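You operate a simulated robot arm through the tools that you are given. There is no shell and no other tool. Be economical: measure what you need, move in short steps, check, and stop when the job is done.

You run a simulated robot arm. Do the job below in one go: nothing can be reset, and whatever is moved stays where it is left.

Task
Free the brake till the bar rests on its buffer, set it again, then put the weight in the tray.
Fine: the brake button works with POWER on; switch POWER off at the end.
Where things are to end (x, y in the base frame): weight within 0.03 m of [0.91, 0.06].

Only the result counts: the job must be done as asked and must still hold three seconds after the hand-in. Knocking over, shifting, dropping, spilling or breaking anything else fails it.

Robot
A 6-joint arm with a two-finger gripper, fixed in place. Base frame: the origin is at the foot of the arm, x ahead of it, y to its left, z up; the work surface is at about z = 0.75. Readings come in m, degrees, newtons and seconds.
Its first joint turns from -166.0 to 166.0 degrees. Payload 3.43 kg.
The TCP is the grasp point between the finger pads, 0.02 m short of the fingertips. In the tool frame z runs along the fingers and y along their closing line. The gripper opens to 0.19 m. The gripper's body begins 0.248 m behind the TCP.
Orientation is that of the tool frame in the base frame, as a unit quaternion [x, y, z, w]. With the fingers straight down and closing along the base's y, the tool's x points along the base's -x, its y along +y and its z along -z.

Tools
- The arm moves only by the tool drive_tool. Its argument "series" is one flat list of numbers, 7 for each row, row after row: the shift along the tool's x, y, z in m, then the turn, a rotation vector about the tool's x, y, z in degrees, then the opening in per cent of the stroke, from 0 (shut) to 100 (fully open). In form: [tx, ty, tz, wx, wy, wz, fingers, tx, ty, tz, wx, wy, wz, fingers, ...]. A call has 1 to 8 rows; each row is the pose to reach, as a shift and turn from the pose commanded when the call began, along the tool's axes at that moment. A row lasts 0.2 s, in which the tool goes at most 0.05 m and 8.6 degrees; a call with a longer step from one row to the next is refused whole, and so is a gripper value outside its range. A pose out of reach is approached as far as the arm can. The call stops where the force on the tool passes 80 N (or 10 N more than at its start, if that is more) or the arm is blocked; 0.2 s more then pass. Each finger travels about 0.045 m/s and halts on what it meets, pressing with about 21 N; the grip force reading is that of the motor and also rises with nothing between the fingers. The clock runs only during rows and for 0.2 s after the last one: add rows that repeat a pose to give the fingers time. The reply holds the time, the measured pose of the TCP, the force on the tool along the base axes, the opening and the grip force, in the units named above and with some noise, with the torque about the TCP (base axes, N m) and any sound that the robot's microphone picked up, and new pictures: "views" is both (left out), scene, wrist or none.
- Cameras (640 x 400 px; columns grow to the right, rows downward): "scene" is fixed at [0.0518, -0.4996, 1.587]; the picture's right is [0.58, -0.81, 0.00], its down [-0.38, -0.27, -0.88] and it looks along [0.72, 0.51, -0.47] (base axes); focal length 309 px, centre (320, 200). "wrist" rides on the gripper at [0.07, -0.008, -0.288] in the tool frame; the picture's right is [0.12, 0.99, 0.00], its down [-0.96, 0.12, -0.25] and it looks along [-0.25, 0.03, 0.97] (tool axes); focal length 261 px, centre (320, 200). There is no depth. A picture from a camera that has moved, and an enlarged one, comes with that camera's place and axes in the base frame and with its lens.
- slide_trunk(by): slides the trunk up (or, below 0, down) by that many m; the arm rides with it, the base frame stays. It gives what a move gives, with no picture.
- zoom(camera, box): a new picture of the part [left, top, right, bottom] of that camera's present view, enlarged. It takes no simulated time.
- close_job(): hands the job in; it is judged then, once.

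Go step by step. Nothing tells you positions but the pictures and the camera data: compare them with the known pose of the tool, close in by small moves and look again before you grip or let go. The budget is 120 turns and 200 pictures, counting those below and the enlarged ones. Unless the task says otherwise, let go and move clear before handing in, and close with one line.

The tools are called after "Emit:" as a command line: name --argument value ..., lists and objects as JSON in quotes. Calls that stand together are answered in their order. drive_tool: Moves the arm, as the interface text tells. Its arguments: {"type":"object","properties":{"series":{"type":"array","items":{"type":"number"}},"views":{"type":"string","enum":["both","scene","wrist","none"]}},"required":["series"]} The other tools are called the same way: slide_trunk (by) slides the trunk up or down; zoom (camera, box) takes an enlarged picture of a part of a camera's view; close_job () hands the job in.

At the start:

```text
clock: 0.0
ee_pos: [0.8216, 0.0262, 1.1552]
tcp_rot: [0.0, 1.0, 0.0, 0.0]
wrist_force: [0.6, -0.4, -0.2]
torque: [-0.04, 0.0, 0.0]
opening: 0.1901
grasp_force: 0.0
trunk travel left (down, up): [-0.15, 0.09]
```

scene: 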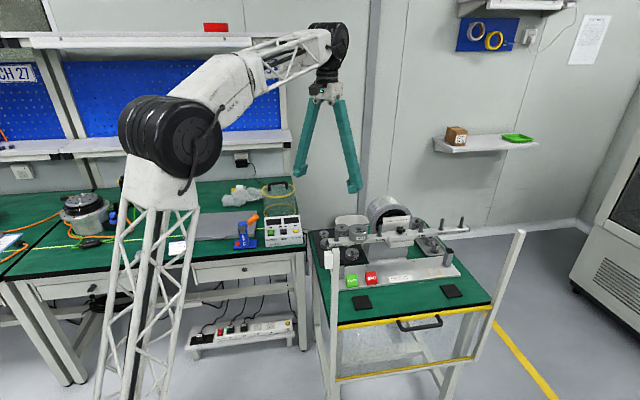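
wrist: 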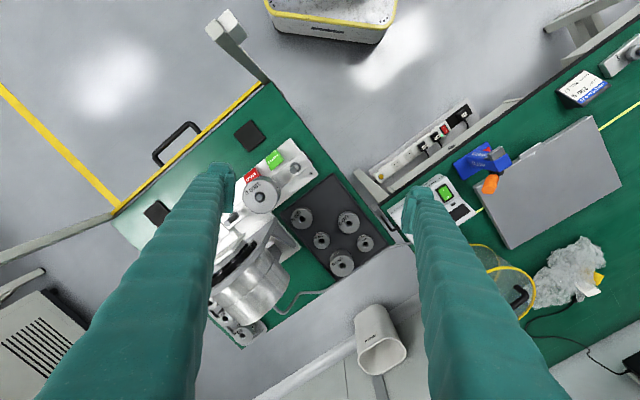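

I see a bench to the left and a trolley with the brake machine, a weight tray and red/green buttons. I will enlarge the views to identify the parts.

Emit:
zoom --camera "scene" --box '[300, 180, 500, 320]'

Emit:
zoom --camera "wrist" --box '[200, 120, 420, 350]'

Emit:
zoom --camera "scene" --box '[200, 170, 320, 260]'

```text
2.86 times, centred on (400, 250) of scene
camera zoom: at [0.0518, -0.4996, 1.587], right [0.58, -0.81, 0.0], down [-0.38, -0.27, -0.88], along [0.72, 0.51, -0.47], focal length 884 px, centre (91, 57)
```

zoom: 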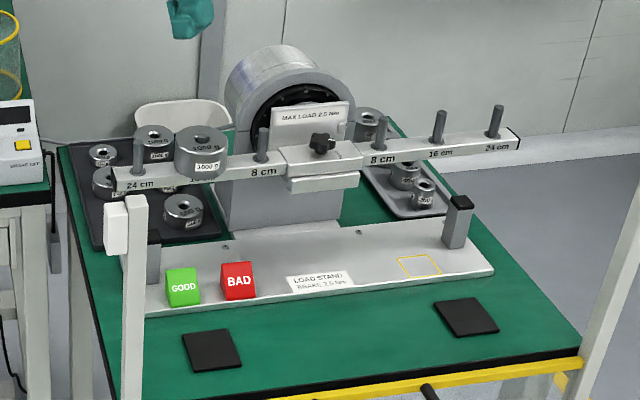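

```text
1.74 times, centred on (310, 235) of wrist
camera zoom: at [0.7524, 0.0184, 1.4429], right [-0.12, 0.99, 0.0], down [0.96, 0.12, 0.25], along [0.25, 0.03, -0.97], focal length 453 px, centre (337, 139)
```

zoom: 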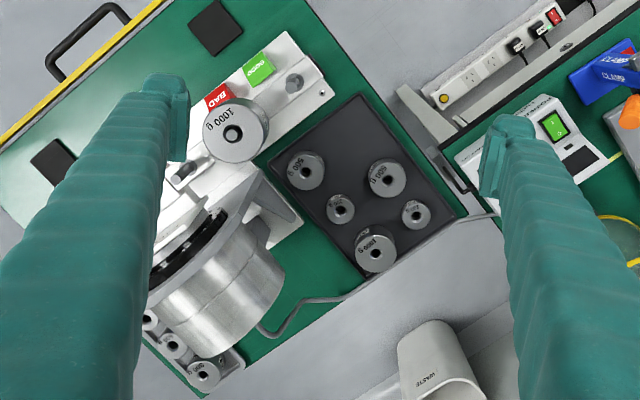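

```text
4.44 times, centred on (260, 215) of scene
camera zoom: at [0.0518, -0.4996, 1.587], right [0.58, -0.81, 0.0], down [-0.38, -0.27, -0.88], along [0.72, 0.51, -0.47], focal length 1375 px, centre (587, 133)
```

zoom: 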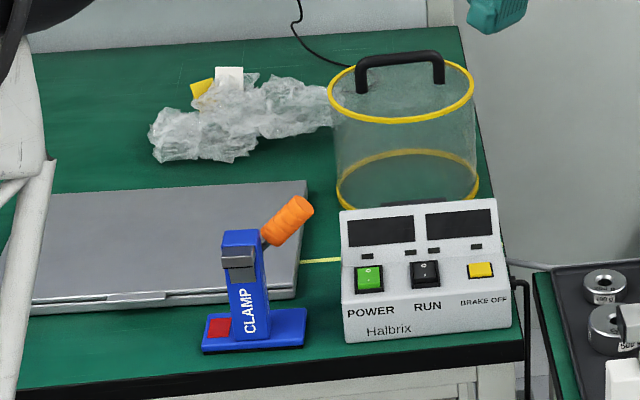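

The bar carries a 1000 g weight on its left 16 cm peg, and the BRAKE OFF and POWER buttons are on the Halbrix box at about (0.91, 0.24) and (0.85, 0.33). I'll move the tool towards the box, turn it to face the panel and shut the fingers.

Emit:
drive_tool --series '[0.005, 0.035, 0, 0, 0, -7.2, 0, 0.01, 0.07, 0, 0, 0, -14.4, 0, 0.015, 0.105, 0, 0, 0, -21.6, 0, 0.02, 0.14, 0, 0, 0, -28.8, 0, 0.03, 0.175, 0, 0, 0, -36, 0, 0.03, 0.175, 0, 0, 0, -36, 0, 0.03, 0.175, 0, 0, 0, -36, 0, 0.03, 0.175, 0, 0, 0, -36, 0]'

```text
clock: 1.8
ee_pos: [0.7935, 0.2026, 1.1533]
tcp_rot: [-0.308, 0.951, 0.0, 0.0]
wrist_force: [0.1, -0.1, 0.2]
torque: [-0.03, 0.0, 0.01]
opening: 0.0292
grasp_force: 0.0
trunk travel left (down, up): [-0.15, 0.09]
camera wrist: at [0.7416, 0.154, 1.4411], right [-0.68, 0.73, 0.0], down [0.71, 0.66, 0.25], along [0.18, 0.17, -0.97], focal length 261 px, centre (320, 200)
```

scene: 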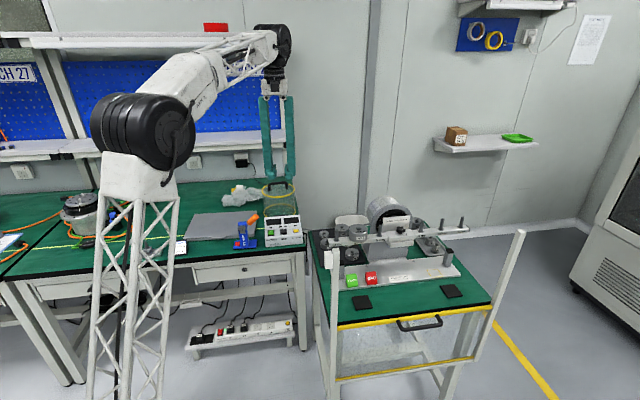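
wrist: 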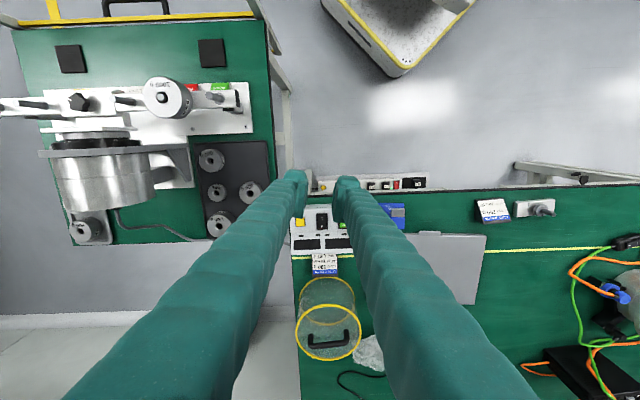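

The panel lies ahead of the fingertips, with BRAKE OFF at about (0.938, 0.263, 0.81). I'll enlarge both views to read the panel state and label.

Emit:
zoom --camera "wrist" --box '[270, 170, 390, 290]'

Emit:
zoom --camera "scene" --box '[255, 205, 315, 250]'

```text
3.33 times, centred on (330, 230) of wrist
camera zoom: at [0.7416, 0.154, 1.4411], right [-0.68, 0.73, 0.0], down [0.71, 0.66, 0.25], along [0.18, 0.17, -0.97], focal length 869 px, centre (287, 100)
```

zoom: 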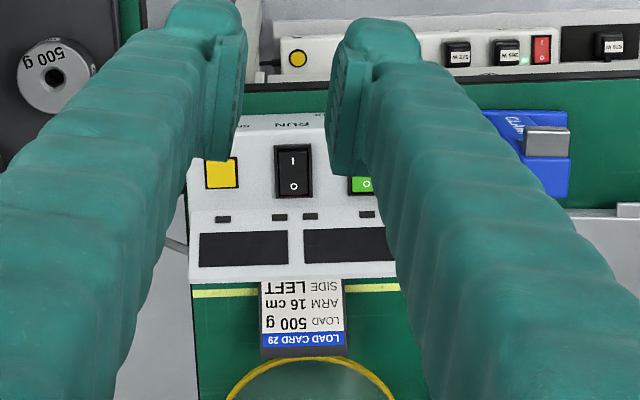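

```text
8.89 times, centred on (285, 228) of scene
camera zoom: at [0.0518, -0.4996, 1.587], right [0.58, -0.81, 0.0], down [-0.38, -0.27, -0.88], along [0.72, 0.51, -0.47], focal length 2749 px, centre (631, -44)
```

zoom: 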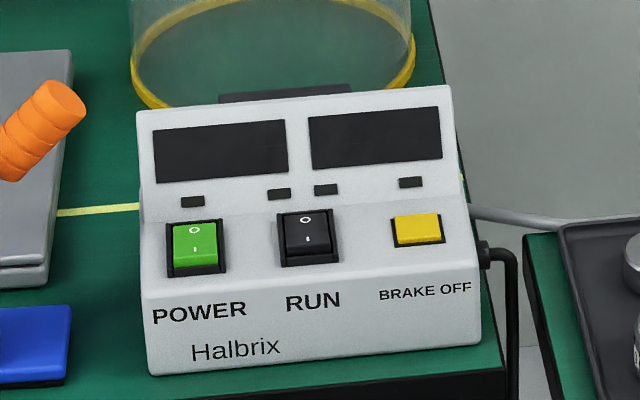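

POWER looks off: the displays and LEDs are dark, and on the rocker the I side is nearest the front. I'll turn the tool so one finger can press a single half of the rocker, and hover above POWER.

Emit:
drive_tool --series '[-0.012, 0.009, 0.019, 0, 0, 8.3, 26, -0.024, 0.018, 0.038, 0, 0, 16.6, 26, -0.036, 0.027, 0.056, 0, 0, 24.9, 26, -0.048, 0.036, 0.075, 0, 0, 33.2, 26, -0.061, 0.046, 0.094, 0, 0, 41.5, 26, -0.073, 0.055, 0.113, 0, 0, 49.8, 26, -0.085, 0.064, 0.131, 0, 0, 58.1, 26, -0.097, 0.073, 0.15, 0, 0, 66.4, 26]' --views "none"

Emit:
drive_tool --series '[0, 0, 0, 0, 0, 8.3, 26, 0, 0, 0.025, 0, 0, 16.6, 26, 0, 0, 0.05, 0, 0, 16.6, 26]'

```text
clock: 3.6
ee_pos: [0.8293, 0.319, 1.0063]
tcp_rot: [0.263, 0.965, 0.001, 0.0]
wrist_force: [0.1, -1.0, 0.9]
torque: [0.08, -0.05, -0.02]
opening: 0.0494
grasp_force: 0.0
trunk travel left (down, up): [-0.15, 0.09]
```

```text
clock: 4.4
ee_pos: [0.8296, 0.3183, 0.9572]
tcp_rot: [0.4, 0.917, 0.0, 0.0]
wrist_force: [-0.6, -0.2, 1.0]
torque: [0.05, -0.06, 0.04]
opening: 0.0493
grasp_force: 0.1
trunk travel left (down, up): [-0.15, 0.09]
camera wrist: at [0.777, 0.3648, 1.2445], right [0.65, 0.76, 0.0], down [0.74, -0.63, 0.25], along [0.19, -0.16, -0.97], focal length 261 px, centre (320, 200)
```

scene: 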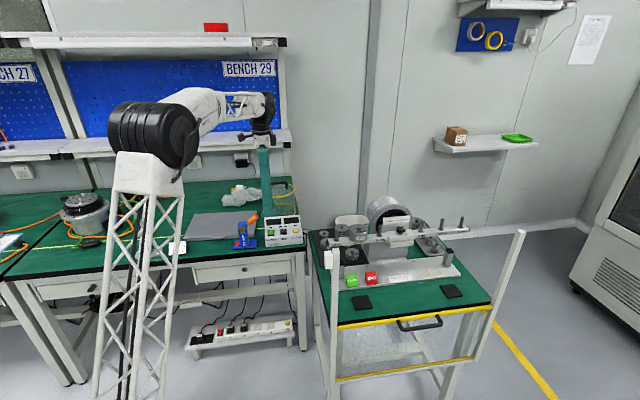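
wrist: 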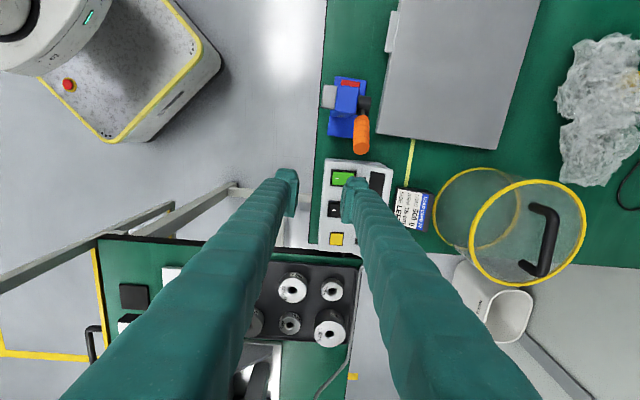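

The button estimates agree, with POWER at (0.858, 0.347) and BRAKE OFF at (0.935, 0.268). I'll enlarge the view before pressing.

Emit:
zoom --camera "wrist" --box '[280, 140, 400, 260]'

```text
3.33 times, centred on (340, 200) of wrist
camera zoom: at [0.777, 0.3648, 1.2445], right [0.65, 0.76, 0.0], down [0.74, -0.63, 0.25], along [0.19, -0.16, -0.97], focal length 869 px, centre (253, 200)
```

zoom: 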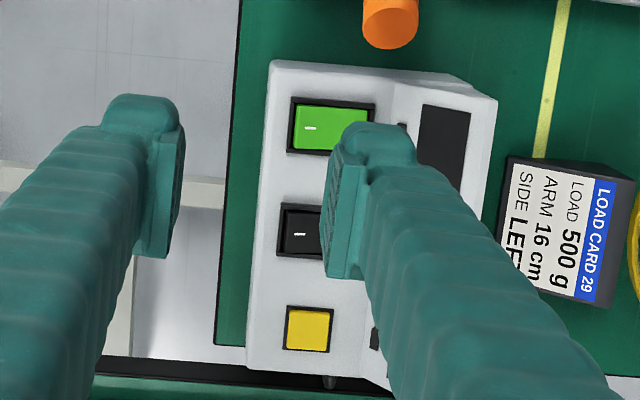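

Finger is lined up with the front (I) half of POWER. I'll lower it most of the way, then look.

Emit:
drive_tool --series '[0, -0.003, 0.035, 0, 0, 0, 26, 0, -0.004, 0.07, 0, 0, 0, 26, 0, -0.004, 0.1, 0, 0, 0, 26]' --views "wrist"

Emit:
zoom --camera "scene" --box '[245, 195, 325, 255]'

Emit:
zoom --camera "wrist" --box '[280, 140, 400, 260]'

```text
clock: 5.2
ee_pos: [0.8266, 0.3155, 0.8568]
tcp_rot: [0.399, 0.917, 0.0, 0.001]
wrist_force: [0.1, 0.9, 1.0]
torque: [0.02, -0.05, -0.01]
opening: 0.0495
grasp_force: 0.2
trunk travel left (down, up): [-0.15, 0.09]
camera wrist: at [0.7735, 0.3606, 1.1445], right [0.65, 0.76, 0.0], down [0.74, -0.62, 0.25], along [0.19, -0.16, -0.97], focal length 261 px, centre (320, 200)
```

wrist: 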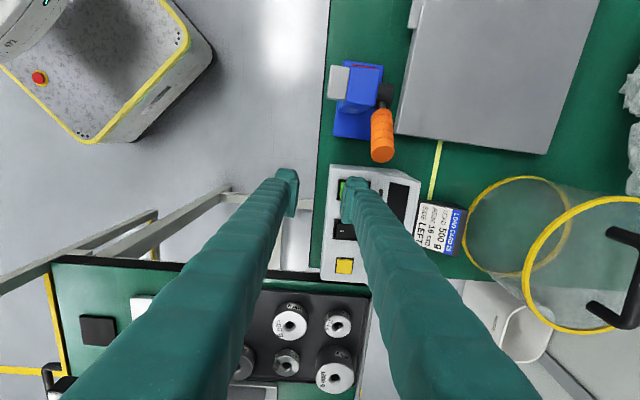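

```text
6.67 times, centred on (285, 225) of scene
camera zoom: at [0.0518, -0.4996, 1.587], right [0.58, -0.81, 0.0], down [-0.38, -0.27, -0.88], along [0.72, 0.51, -0.47], focal length 2062 px, centre (553, 33)
```

zoom: 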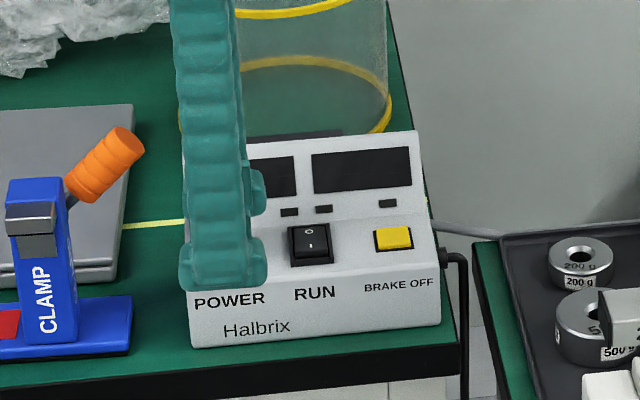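

```text
3.33 times, centred on (340, 200) of wrist
camera zoom: at [0.7735, 0.3606, 1.1445], right [0.65, 0.76, 0.0], down [0.74, -0.62, 0.25], along [0.19, -0.16, -0.97], focal length 869 px, centre (253, 200)
```

zoom: 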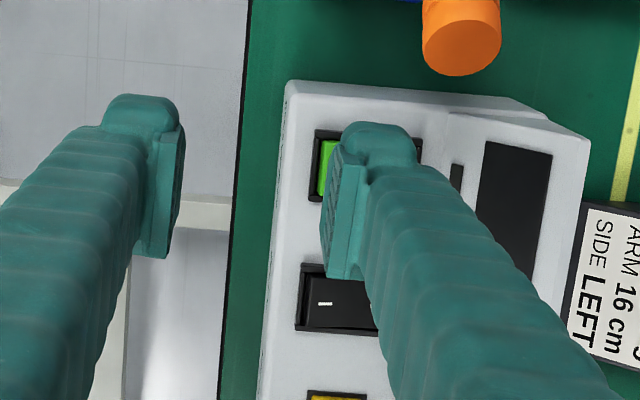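

The fingertip is at about z = 0.837 above the I half. I'll push down in small steps and watch for force or a click.

Emit:
drive_tool --series '[0, 0.002, 0.008, 0, 0, 0, 26, 0, 0.002, 0.013, 0, 0, 0, 26, 0, 0.002, 0.018, 0, 0, 0, 26, 0, 0.002, 0.021, 0, 0, 0, 26]' --views "none"

Emit:
zoom --camera "scene" --box '[245, 195, 325, 255]'

```text
clock: 6.2
ee_pos: [0.8276, 0.3158, 0.8342]
tcp_rot: [0.399, 0.917, 0.0, 0.001]
wrist_force: [-0.1, 0.7, 1.0]
torque: [-0.02, -0.01, 0.0]
opening: 0.0497
grasp_force: 0.0
trunk travel left (down, up): [-0.15, 0.09]
```

```text
6.67 times, centred on (285, 225) of scene
camera zoom: at [0.0518, -0.4996, 1.587], right [0.58, -0.81, 0.0], down [-0.38, -0.27, -0.88], along [0.72, 0.51, -0.47], focal length 2062 px, centre (553, 33)
```

zoom: 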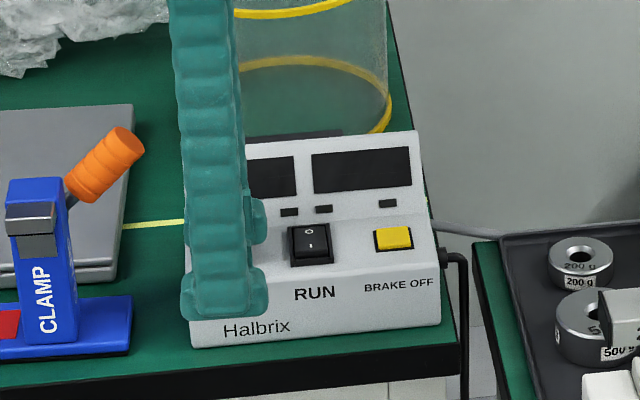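

No contact yet, so I'll keep going down.

Emit:
drive_tool --series '[0, 0, 0.003, 0, 0, 0, 26, 0, 0, 0.006, 0, 0, 0, 26, 0, 0, 0.009, 0, 0, 0, 26, 0, 0, 0.009, 0, 0, 0, 26]' --views "none"

Emit:
zoom --camera "scene" --box '[245, 195, 325, 255]'

```text
clock: 7.2
ee_pos: [0.8279, 0.3158, 0.8275]
tcp_rot: [0.398, 0.917, 0.0, 0.001]
wrist_force: [-0.3, -3.3, 28.9]
torque: [0.82, -0.76, 0.0]
opening: 0.0489
grasp_force: 0.0
trunk travel left (down, up): [-0.15, 0.09]
```

```text
6.67 times, centred on (285, 225) of scene
camera zoom: at [0.0518, -0.4996, 1.587], right [0.58, -0.81, 0.0], down [-0.38, -0.27, -0.88], along [0.72, 0.51, -0.47], focal length 2062 px, centre (553, 33)
```

zoom: 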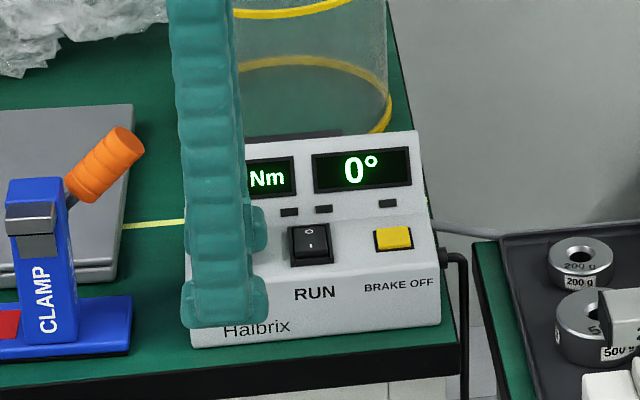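

POWER is on and the display reads 0°. I'll lift off and move over BRAKE OFF.

Emit:
drive_tool --series '[0, 0, -0.03, 0, 0, 0, 26, 0, 0, -0.055, 0, 0, 0, 26, -0.036, 0.004, -0.055, 0, 0, 0, 26, -0.072, 0.008, -0.055, 0, 0, 0, 26, -0.1085, 0.0125, -0.055, 0, 0, 0, 26, -0.1085, 0.0125, -0.04, 0, 0, 0, 26]' --views "both"

Emit:
zoom --camera "scene" --box '[245, 195, 325, 255]'

Emit:
zoom --camera "wrist" --box '[280, 140, 400, 260]'

```text
clock: 8.6
ee_pos: [0.9076, 0.2474, 0.8662]
tcp_rot: [0.399, 0.917, 0.0, 0.0]
wrist_force: [0.2, -0.7, -0.2]
torque: [0.02, 0.0, -0.01]
opening: 0.0494
grasp_force: 0.1
trunk travel left (down, up): [-0.15, 0.09]
camera wrist: at [0.8548, 0.2923, 1.1537], right [0.65, 0.76, 0.0], down [0.74, -0.62, 0.25], along [0.19, -0.16, -0.97], focal length 261 px, centre (320, 200)
```

scene: 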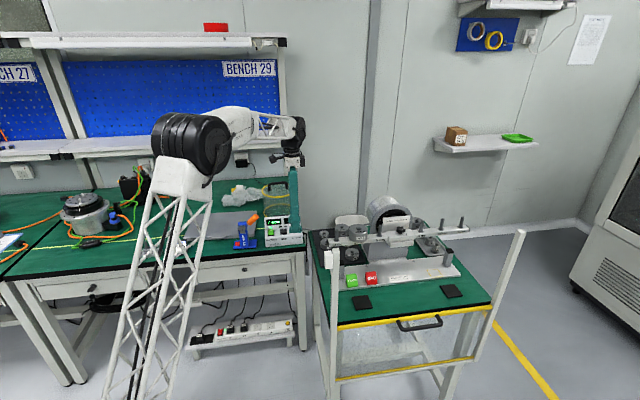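
wrist: 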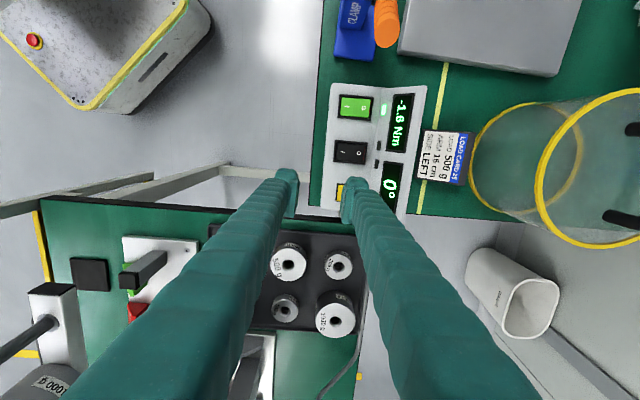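

```text
6.67 times, centred on (285, 225) of scene
camera zoom: at [0.0518, -0.4996, 1.587], right [0.58, -0.81, 0.0], down [-0.38, -0.27, -0.88], along [0.72, 0.51, -0.47], focal length 2062 px, centre (553, 33)
```

zoom: 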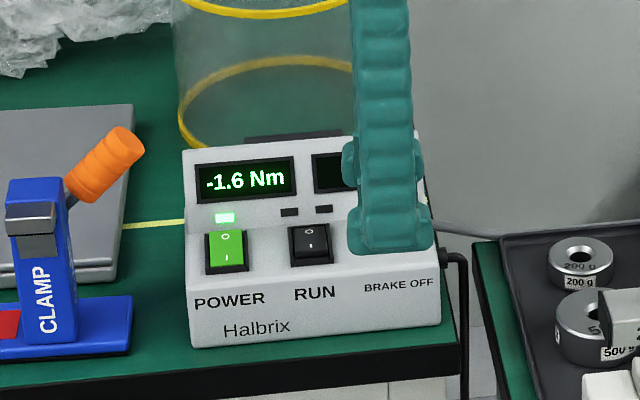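

```text
3.33 times, centred on (340, 200) of wrist
camera zoom: at [0.8548, 0.2923, 1.1537], right [0.65, 0.76, 0.0], down [0.74, -0.62, 0.25], along [0.19, -0.16, -0.97], focal length 869 px, centre (253, 200)
```

zoom: 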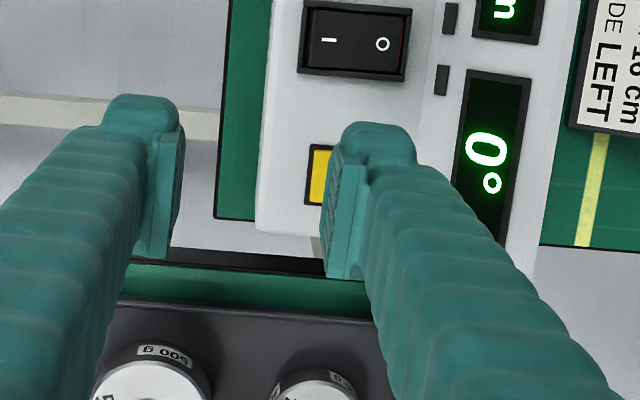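

The finger is over BRAKE OFF, and the display shows -1.6 Nm (1 kg at 16 cm). I'll give it a short press and see how the bar responds.

Emit:
drive_tool --series '[0, 0.001, 0.028, 0, 0, 0, 26, 0, 0.001, 0.034, 0, 0, 0, 26, 0, 0.001, 0.038, 0, 0, 0, 26, 0, 0.001, 0.042, 0, 0, 0, 26, 0, 0.001, 0.028, 0, 0, 0, 26]' --views "scene"

Emit:
zoom --camera "wrist" --box '[280, 80, 440, 240]'

Emit:
zoom --camera "scene" --box '[260, 190, 480, 320]'

```text
clock: 9.8
ee_pos: [0.9093, 0.2456, 0.8386]
tcp_rot: [0.399, 0.917, 0.0, 0.001]
wrist_force: [-0.1, -0.5, -0.4]
torque: [-0.01, 0.04, -0.01]
opening: 0.0493
grasp_force: 0.1
trunk travel left (down, up): [-0.15, 0.09]
heard: click
```

scene: 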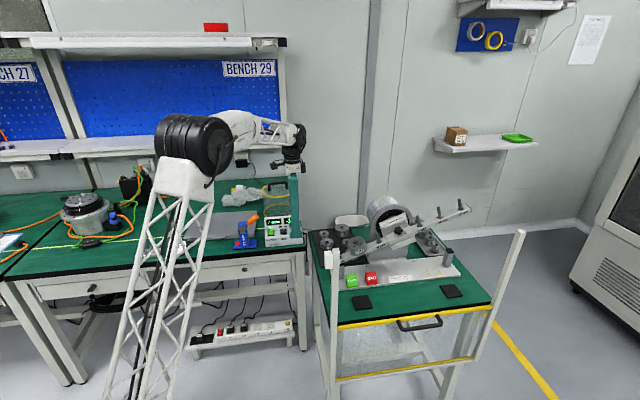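

```text
2.50 times, centred on (360, 160) of wrist
camera zoom: at [0.8562, 0.2916, 1.1259], right [0.64, 0.76, 0.0], down [0.74, -0.62, 0.25], along [0.19, -0.16, -0.97], focal length 652 px, centre (220, 300)
```

zoom: 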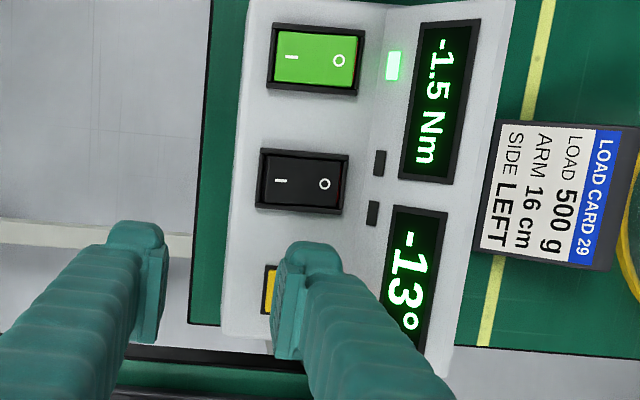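

```text
2.91 times, centred on (370, 255) of scene
camera zoom: at [0.0518, -0.4996, 1.587], right [0.58, -0.81, 0.0], down [-0.38, -0.27, -0.88], along [0.72, 0.51, -0.47], focal length 900 px, centre (174, 40)
```

zoom: 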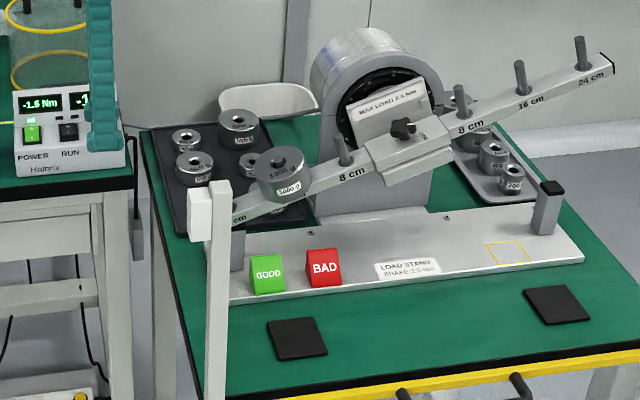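

The bar has tilted to -13°. I'll wait a moment and check whether it is still moving or has stopped.

Emit:
drive_tool --series '[0, 0, -0.005, 0, 0, 0, 26, 0, 0, -0.005, 0, 0, 0, 26]' --views "none"

Emit:
zoom --camera "scene" --box '[320, 205, 400, 285]'

Emit:
zoom --camera "wrist" --box '[280, 80, 440, 240]'

```text
clock: 10.4
ee_pos: [0.9091, 0.2468, 0.8454]
tcp_rot: [0.399, 0.917, 0.0, -0.001]
wrist_force: [-1.1, 0.1, -0.7]
torque: [-0.01, -0.02, 0.01]
opening: 0.0496
grasp_force: 0.1
trunk travel left (down, up): [-0.15, 0.09]
```

```text
5.00 times, centred on (360, 245) of scene
camera zoom: at [0.0518, -0.4996, 1.587], right [0.58, -0.81, 0.0], down [-0.38, -0.27, -0.88], along [0.72, 0.51, -0.47], focal length 1546 px, centre (120, -25)
```

zoom: 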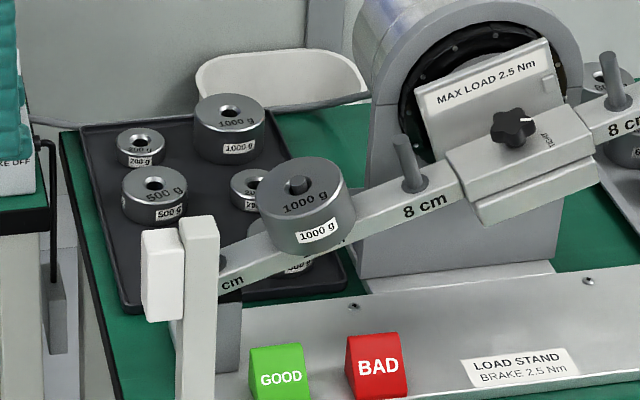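

```text
2.50 times, centred on (360, 160) of wrist
camera zoom: at [0.8563, 0.2918, 1.1311], right [0.64, 0.76, 0.0], down [0.74, -0.62, 0.25], along [0.19, -0.16, -0.97], focal length 652 px, centre (220, 300)
```

zoom: 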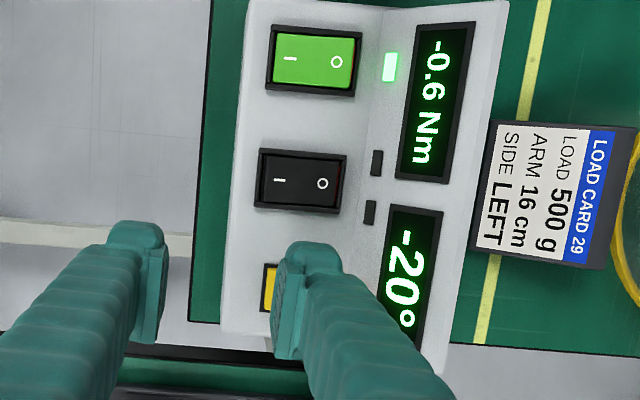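

The release latched: the bar is at -20° and still settling. I'll lift clear so I can see the brake LED and give it time to come to rest.

Emit:
drive_tool --series '[0, 0, -0.04, 0, 0, 0, 26, 0.04, 0, -0.06, 0, 0, 0, 26, 0.07, 0, -0.06, 0, 0, 0, 26, 0.07, 0, -0.06, 0, 0, 0, 26, 0.07, 0, -0.06, 0, 0, 0, 26]' --views "none"

Emit:
zoom --camera "scene" --box '[260, 200, 340, 260]'

Emit:
zoom --camera "wrist" --box '[260, 120, 440, 300]'

Emit:
zoom --camera "scene" --box '[320, 205, 400, 285]'

```text
clock: 11.6
ee_pos: [0.8616, 0.2998, 0.904]
tcp_rot: [0.398, 0.917, 0.0, 0.0]
wrist_force: [-0.1, 0.0, 0.8]
torque: [-0.02, -0.01, 0.01]
opening: 0.0494
grasp_force: 0.1
trunk travel left (down, up): [-0.15, 0.09]
```

```text
6.67 times, centred on (300, 230) of scene
camera zoom: at [0.0518, -0.4996, 1.587], right [0.58, -0.81, 0.0], down [-0.38, -0.27, -0.88], along [0.72, 0.51, -0.47], focal length 2062 px, centre (453, 0)
```

zoom: 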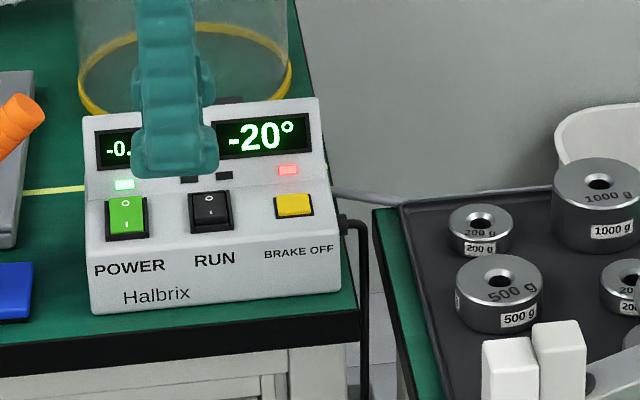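

```text
2.22 times, centred on (350, 210) of wrist
camera zoom: at [0.8078, 0.3443, 1.1913], right [0.64, 0.76, 0.0], down [0.74, -0.62, 0.25], along [0.19, -0.16, -0.97], focal length 579 px, centre (253, 178)
```

zoom: 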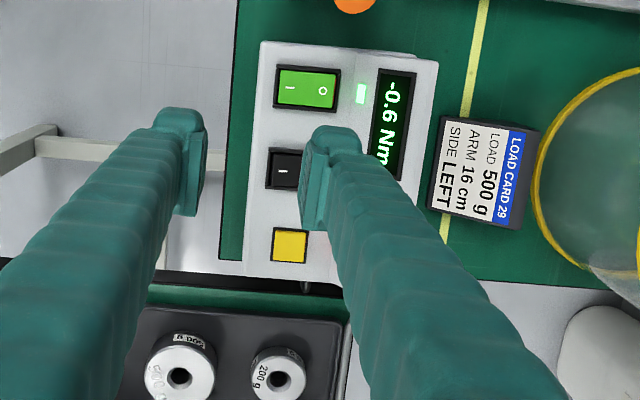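

```text
5.00 times, centred on (360, 245) of scene
camera zoom: at [0.0518, -0.4996, 1.587], right [0.58, -0.81, 0.0], down [-0.38, -0.27, -0.88], along [0.72, 0.51, -0.47], focal length 1546 px, centre (120, -25)
```

zoom: 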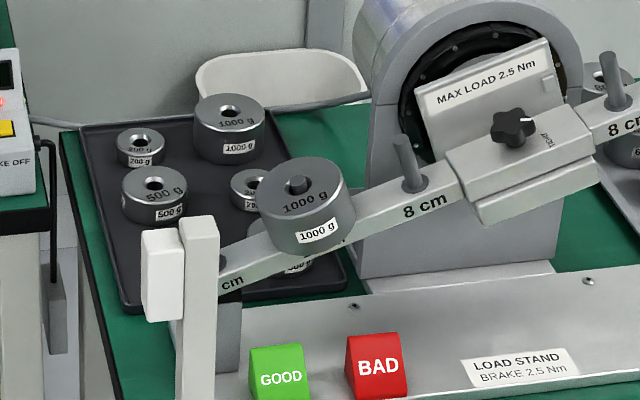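

The bar rests steady at -20° and the red brake-off LED is on. I'll press BRAKE OFF once more to set the brake.

Emit:
drive_tool --series '[-0.04, 0, 0, 0, 0, 0, 26, -0.07, 0, 0.025, 0, 0, 0, 26, -0.07, 0, 0.065, 0, 0, 0, 26, -0.07, 0, 0.072, 0, 0, 0, 26, -0.07, 0, 0.079, 0, 0, 0, 26, -0.07, 0, 0.06, 0, 0, 0, 26, -0.07, 0, 0.02, 0, 0, 0, 26, -0.03, 0, 0, 0, 0, 0, 26]' --views "none"

Emit:
zoom --camera "scene" --box '[260, 200, 340, 260]'

Emit:
zoom --camera "wrist" --box '[260, 60, 440, 240]'

```text
clock: 13.4
ee_pos: [0.8861, 0.2752, 0.9055]
tcp_rot: [0.399, 0.917, 0.001, 0.0]
wrist_force: [0.2, -1.0, -0.3]
torque: [0.06, 0.12, 0.04]
opening: 0.0494
grasp_force: 0.1
trunk travel left (down, up): [-0.15, 0.09]
```

```text
6.67 times, centred on (300, 230) of scene
camera zoom: at [0.0518, -0.4996, 1.587], right [0.58, -0.81, 0.0], down [-0.38, -0.27, -0.88], along [0.72, 0.51, -0.47], focal length 2062 px, centre (453, 0)
```

zoom: 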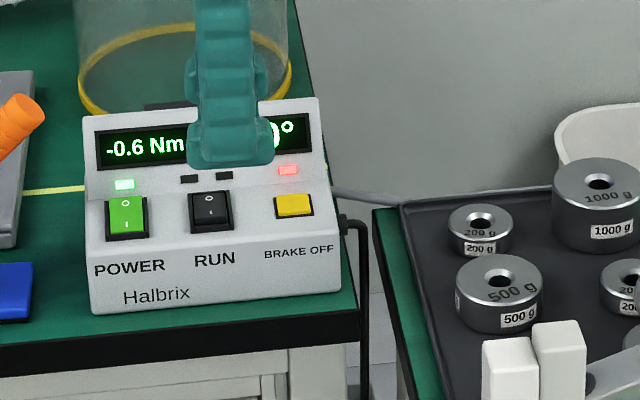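

```text
2.22 times, centred on (350, 150) of wrist
camera zoom: at [0.8334, 0.3207, 1.1932], right [0.64, 0.76, 0.0], down [0.74, -0.62, 0.25], along [0.19, -0.16, -0.97], focal length 579 px, centre (253, 311)
```

zoom: 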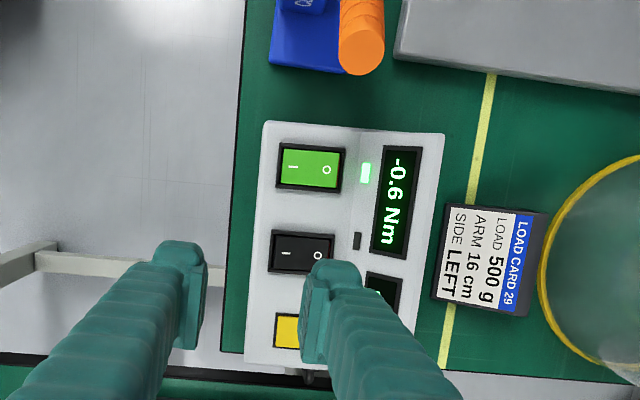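

There was no click and the LED is still red, so that press did not register. I'll repeat it more slowly and slightly deeper.

Emit:
drive_tool --series '[-0.04, 0, 0.02, 0, 0, 0, 26, -0.04, 0, 0.06, 0, 0, 0, 26, -0.04, 0, 0.074, 0, 0, 0, 26, -0.04, 0, 0.08, 0, 0, 0, 26, -0.04, 0, 0.082, 0, 0, 0, 26, -0.04, 0, 0.06, 0, 0, 0, 26, -0.04, 0, 0.02, 0, 0, 0, 26, 0, 0, 0, 0, 0, 0, 26]' --views "none"

Emit:
zoom --camera "scene" --box '[260, 200, 340, 260]'

```text
clock: 15.2
ee_pos: [0.8826, 0.2776, 0.9037]
tcp_rot: [0.399, 0.917, 0.0, 0.0]
wrist_force: [-0.4, -2.1, -0.5]
torque: [0.09, 0.11, -0.01]
opening: 0.0493
grasp_force: 0.1
trunk travel left (down, up): [-0.15, 0.09]
heard: click
```

```text
6.67 times, centred on (300, 230) of scene
camera zoom: at [0.0518, -0.4996, 1.587], right [0.58, -0.81, 0.0], down [-0.38, -0.27, -0.88], along [0.72, 0.51, -0.47], focal length 2062 px, centre (453, 0)
```

zoom: 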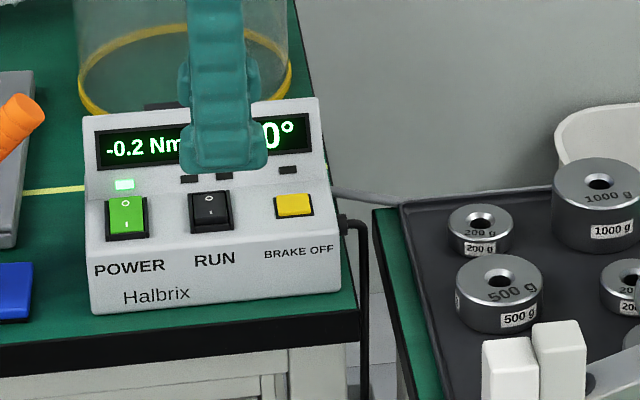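

A click sounded and the red LED went out, so the brake is set. I'll raise the tool and move above the weighted end of the bar, opening the fingers.

Emit:
drive_tool --series '[0, 0, -0.045, 0, 0, 0, 40, 0, 0, -0.09, 0, 0, 0, 60, 0, 0, -0.135, 0, 0, 0, 60, 0, 0, -0.18, 0, 0, 0, 60, -0.028, -0.037, -0.19, 0, 0, 0, 60, -0.056, -0.074, -0.19, 0, 0, 0, 60, -0.084, -0.111, -0.19, 0, 0, 0, 60, -0.112, -0.148, -0.19, 0, 0, 0, 60]' --views "none"

Emit:
drive_tool --series '[-0.028, -0.037, 0, 0, 0, 0, 60, -0.056, -0.074, 0, 0, 0, 0, 60, -0.084, -0.111, 0, 0, 0, 0, 60, -0.084, -0.111, 0, 0, 0, 0, 60]'

Emit:
zoom --camera "wrist" --box '[200, 100, 440, 300]'

```text
clock: 17.0
ee_pos: [0.8546, 0.0934, 1.096]
tcp_rot: [0.397, 0.918, 0.0, 0.001]
wrist_force: [0.1, 0.3, -0.8]
torque: [-0.17, 0.03, 0.03]
opening: 0.114
grasp_force: 0.1
trunk travel left (down, up): [-0.15, 0.09]
```

```text
clock: 18.0
ee_pos: [0.8287, -0.047, 1.0972]
tcp_rot: [0.398, 0.917, 0.001, 0.0]
wrist_force: [-0.5, -0.4, 0.5]
torque: [0.01, -0.01, 0.0]
opening: 0.1141
grasp_force: 0.1
trunk travel left (down, up): [-0.15, 0.09]
camera wrist: at [0.7759, -0.0003, 1.3839], right [0.64, 0.76, 0.0], down [0.74, -0.62, 0.25], along [0.19, -0.16, -0.97], focal length 261 px, centre (320, 200)
```

scene: 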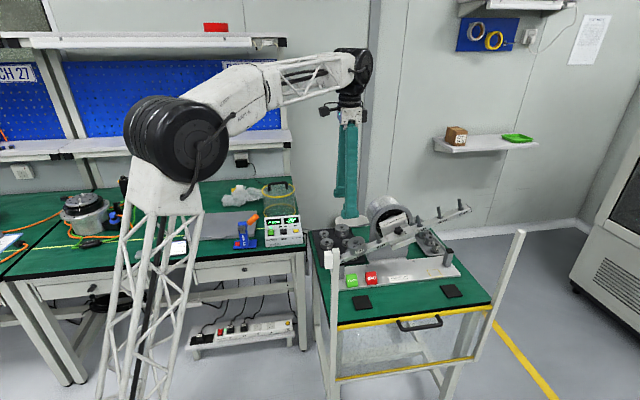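
wrist: 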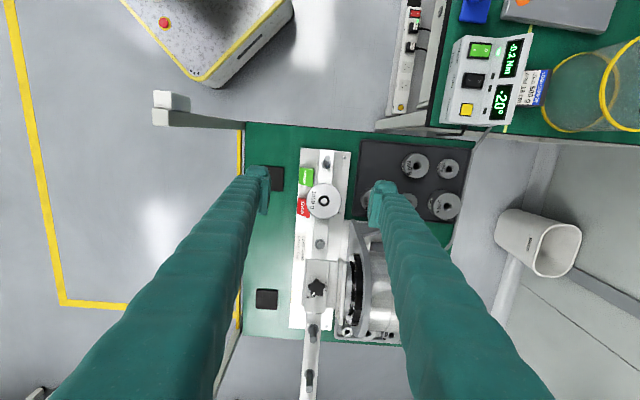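

```text
2.00 times, centred on (320, 200) of wrist
camera zoom: at [0.7759, -0.0003, 1.3839], right [0.64, 0.76, 0.0], down [0.74, -0.62, 0.25], along [0.19, -0.16, -0.97], focal length 521 px, centre (320, 200)
```

zoom: 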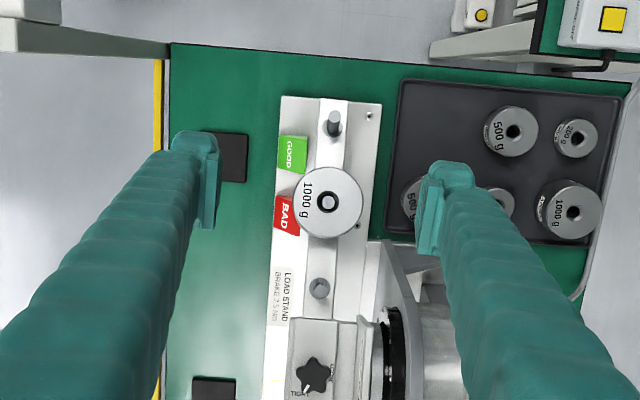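

The weight on the tilted bar is at about (0.876, -0.075) with its top near z = 0.91, and the bar's line matches the tool's x axis. I'll tilt the tool 20° to match the peg and hover on its axis.

Emit:
drive_tool --series '[-0.006, 0.005, 0.025, 0, -7, 0, 60, -0.012, 0.01, 0.05, 0, -14, 0, 60, -0.0186, 0.0156, 0.075, 0, -20, 0, 60, -0.0186, 0.0156, 0.092, 0, -20, 0, 60, -0.0186, 0.0156, 0.092, 0, -20, 0, 60]'

Emit:
zoom --camera "wrist" --box '[220, 100, 420, 300]'

Emit:
zoom --camera "scene" --box '[310, 180, 420, 280]'

```text
clock: 19.2
ee_pos: [0.8518, -0.0473, 1.0012]
tcp_rot: [0.392, 0.903, -0.069, 0.159]
wrist_force: [0.4, 0.3, 0.5]
torque: [0.02, 0.01, -0.01]
opening: 0.1139
grasp_force: 0.0
trunk travel left (down, up): [-0.15, 0.09]
camera wrist: at [0.734, 0.0665, 1.2476], right [0.65, 0.76, -0.04], down [0.64, -0.52, 0.56], along [0.41, -0.39, -0.83], focal length 261 px, centre (320, 200)
```

scene: 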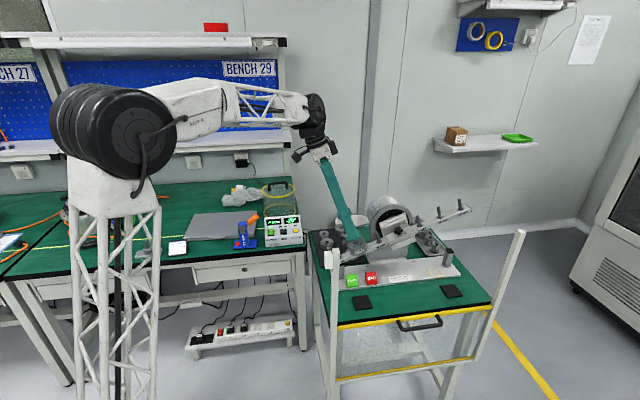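
wrist: 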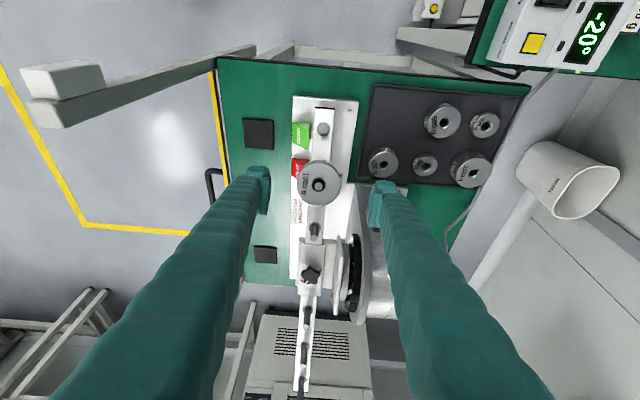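

```text
2.00 times, centred on (320, 200) of wrist
camera zoom: at [0.734, 0.0665, 1.2476], right [0.65, 0.76, -0.04], down [0.64, -0.52, 0.56], along [0.41, -0.39, -0.83], focal length 521 px, centre (320, 200)
```

zoom: 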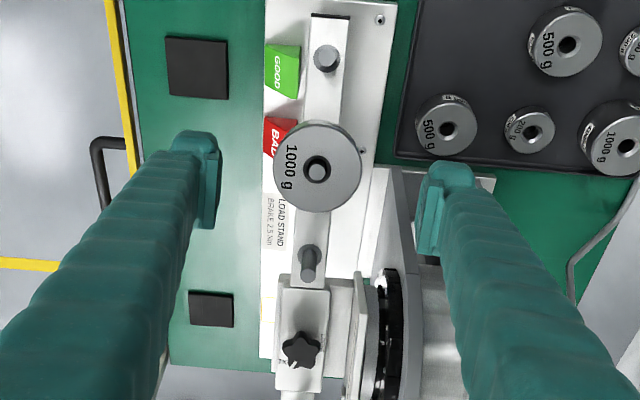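

```text
4.00 times, centred on (365, 230) of scene
camera zoom: at [0.0518, -0.4996, 1.587], right [0.58, -0.81, 0.0], down [-0.38, -0.27, -0.88], along [0.72, 0.51, -0.47], focal length 1237 px, centre (140, 80)
```

zoom: 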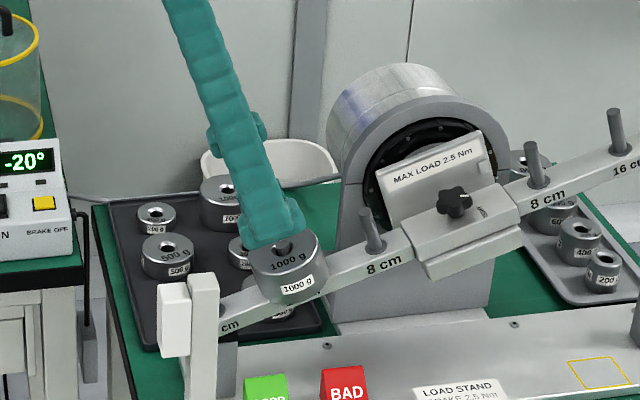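

The tool axis sits a few millimetres off the weight's centre. I'll correct that and descend most of the way along the peg axis, then check.

Emit:
drive_tool --series '[-0.006, -0.002, 0.03, 0, 0, 0, 60, -0.006, -0.002, 0.06, 0, 0, 0, 60, -0.006, -0.002, 0.085, 0, 0, 0, 60, -0.006, -0.002, 0.085, 0, 0, 0, 60]' --views "wrist"

Emit:
zoom --camera "wrist" --box '[220, 100, 420, 300]'

Emit:
zoom --camera "scene" --box '[320, 205, 410, 275]'

```text
clock: 20.2
ee_pos: [0.874, -0.0746, 0.923]
tcp_rot: [0.393, 0.903, -0.07, 0.159]
wrist_force: [0.9, -0.3, 0.0]
torque: [-0.02, -0.02, 0.01]
opening: 0.1143
grasp_force: 0.1
trunk travel left (down, up): [-0.15, 0.09]
camera wrist: at [0.7577, 0.0405, 1.1685], right [0.65, 0.76, -0.04], down [0.64, -0.52, 0.56], along [0.41, -0.39, -0.83], focal length 261 px, centre (320, 200)
```

wrist: 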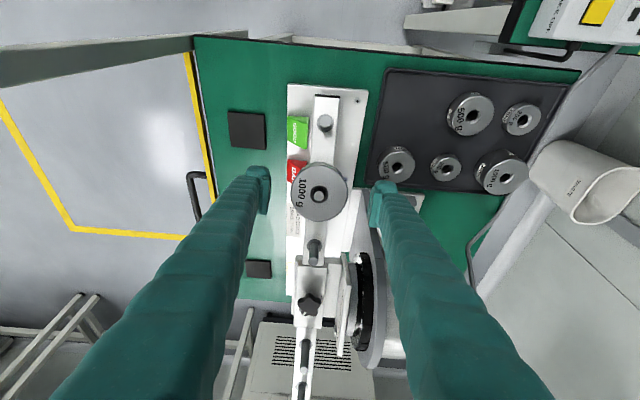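

```text
2.00 times, centred on (320, 200) of wrist
camera zoom: at [0.7577, 0.0405, 1.1685], right [0.65, 0.76, -0.04], down [0.64, -0.52, 0.56], along [0.41, -0.39, -0.83], focal length 521 px, centre (320, 200)
```

zoom: 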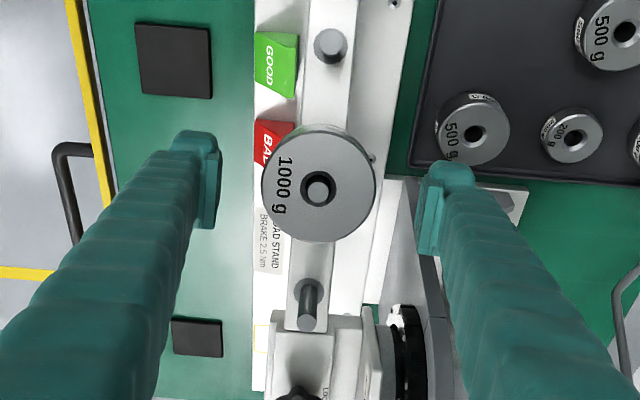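

```text
5.71 times, centred on (365, 240) of scene
camera zoom: at [0.0518, -0.4996, 1.587], right [0.58, -0.81, 0.0], down [-0.38, -0.27, -0.88], along [0.72, 0.51, -0.47], focal length 1767 px, centre (63, -29)
```

zoom: 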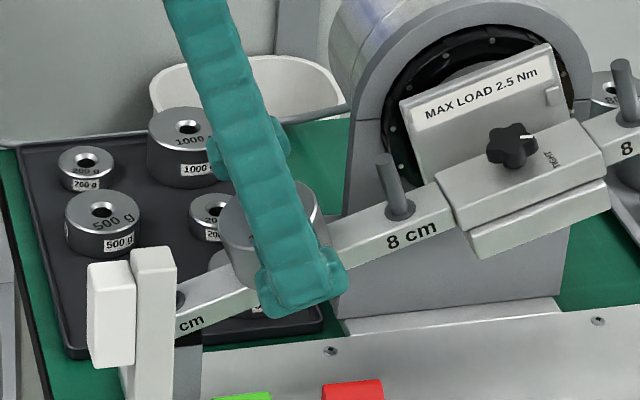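

Centred on the weight. I'll go down the last 28 mm and close gently.

Emit:
drive_tool --series '[0, -0.001, 0.014, 0, 0, 0, 60, 0, -0.001, 0.027, 0, 0, 0, 60, 0, -0.001, 0.027, 0, 0, 0, 60, 0, -0.001, 0.027, 0, 0, 0, 40, 0, -0.001, 0.027, 0, 0, 0, 30, 0, -0.001, 0.027, 0, 0, 0, 25, 0, -0.001, 0.027, 0, 0, 0, 25]' --views "wrist"

Emit:
zoom --camera "scene" --box '[320, 205, 410, 275]'

```text
clock: 21.8
ee_pos: [0.8809, -0.0824, 0.9005]
tcp_rot: [0.392, 0.903, -0.069, 0.159]
wrist_force: [2.2, 1.4, 0.5]
torque: [0.06, -0.03, -0.01]
opening: 0.0669
grasp_force: 21.3
trunk travel left (down, up): [-0.15, 0.09]
camera wrist: at [0.7623, 0.0324, 1.1454], right [0.65, 0.76, -0.04], down [0.64, -0.52, 0.56], along [0.41, -0.39, -0.83], focal length 261 px, centre (320, 200)
```

wrist: 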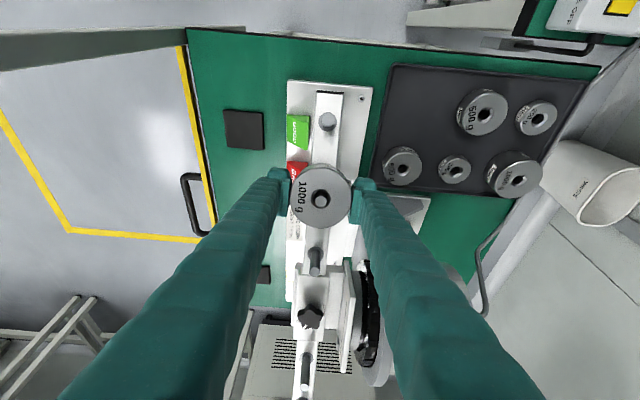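

```text
5.71 times, centred on (365, 240) of scene
camera zoom: at [0.0518, -0.4996, 1.587], right [0.58, -0.81, 0.0], down [-0.38, -0.27, -0.88], along [0.72, 0.51, -0.47], focal length 1767 px, centre (63, -29)
```

zoom: 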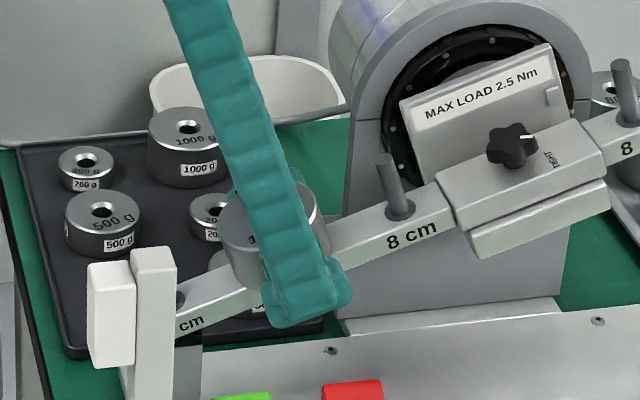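

Gripped at 0.067 m. I'll lift slowly along the peg axis.

Emit:
drive_tool --series '[0, 0, -0.01, 0, 0, 0, 10, 0, 0, -0.025, 0, 0, 0, 10, 0, 0, -0.04, 0, 0, 0, 10]' --views "wrist"

Emit:
zoom --camera "scene" --box '[320, 205, 410, 275]'

```text
clock: 22.6
ee_pos: [0.8704, -0.0717, 0.9353]
tcp_rot: [0.393, 0.903, -0.069, 0.16]
wrist_force: [1.2, -2.3, -5.6]
torque: [-0.14, -0.09, -0.01]
opening: 0.0669
grasp_force: 21.7
trunk travel left (down, up): [-0.15, 0.09]
camera wrist: at [0.7531, 0.0427, 1.1814], right [0.65, 0.76, -0.04], down [0.64, -0.52, 0.56], along [0.4, -0.39, -0.83], focal length 261 px, centre (320, 200)
```

wrist: 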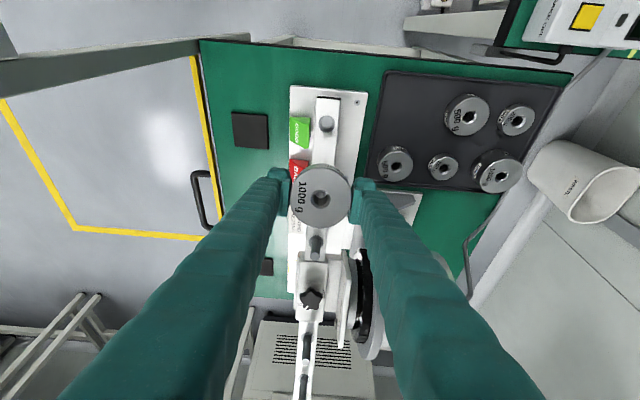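

```text
5.71 times, centred on (365, 240) of scene
camera zoom: at [0.0518, -0.4996, 1.587], right [0.58, -0.81, 0.0], down [-0.38, -0.27, -0.88], along [0.72, 0.51, -0.47], focal length 1767 px, centre (63, -29)
```

zoom: 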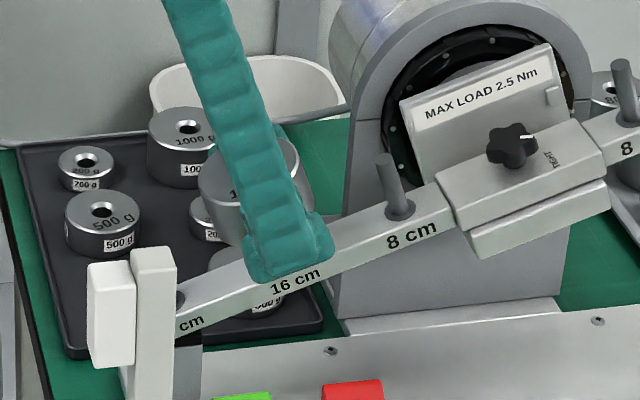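

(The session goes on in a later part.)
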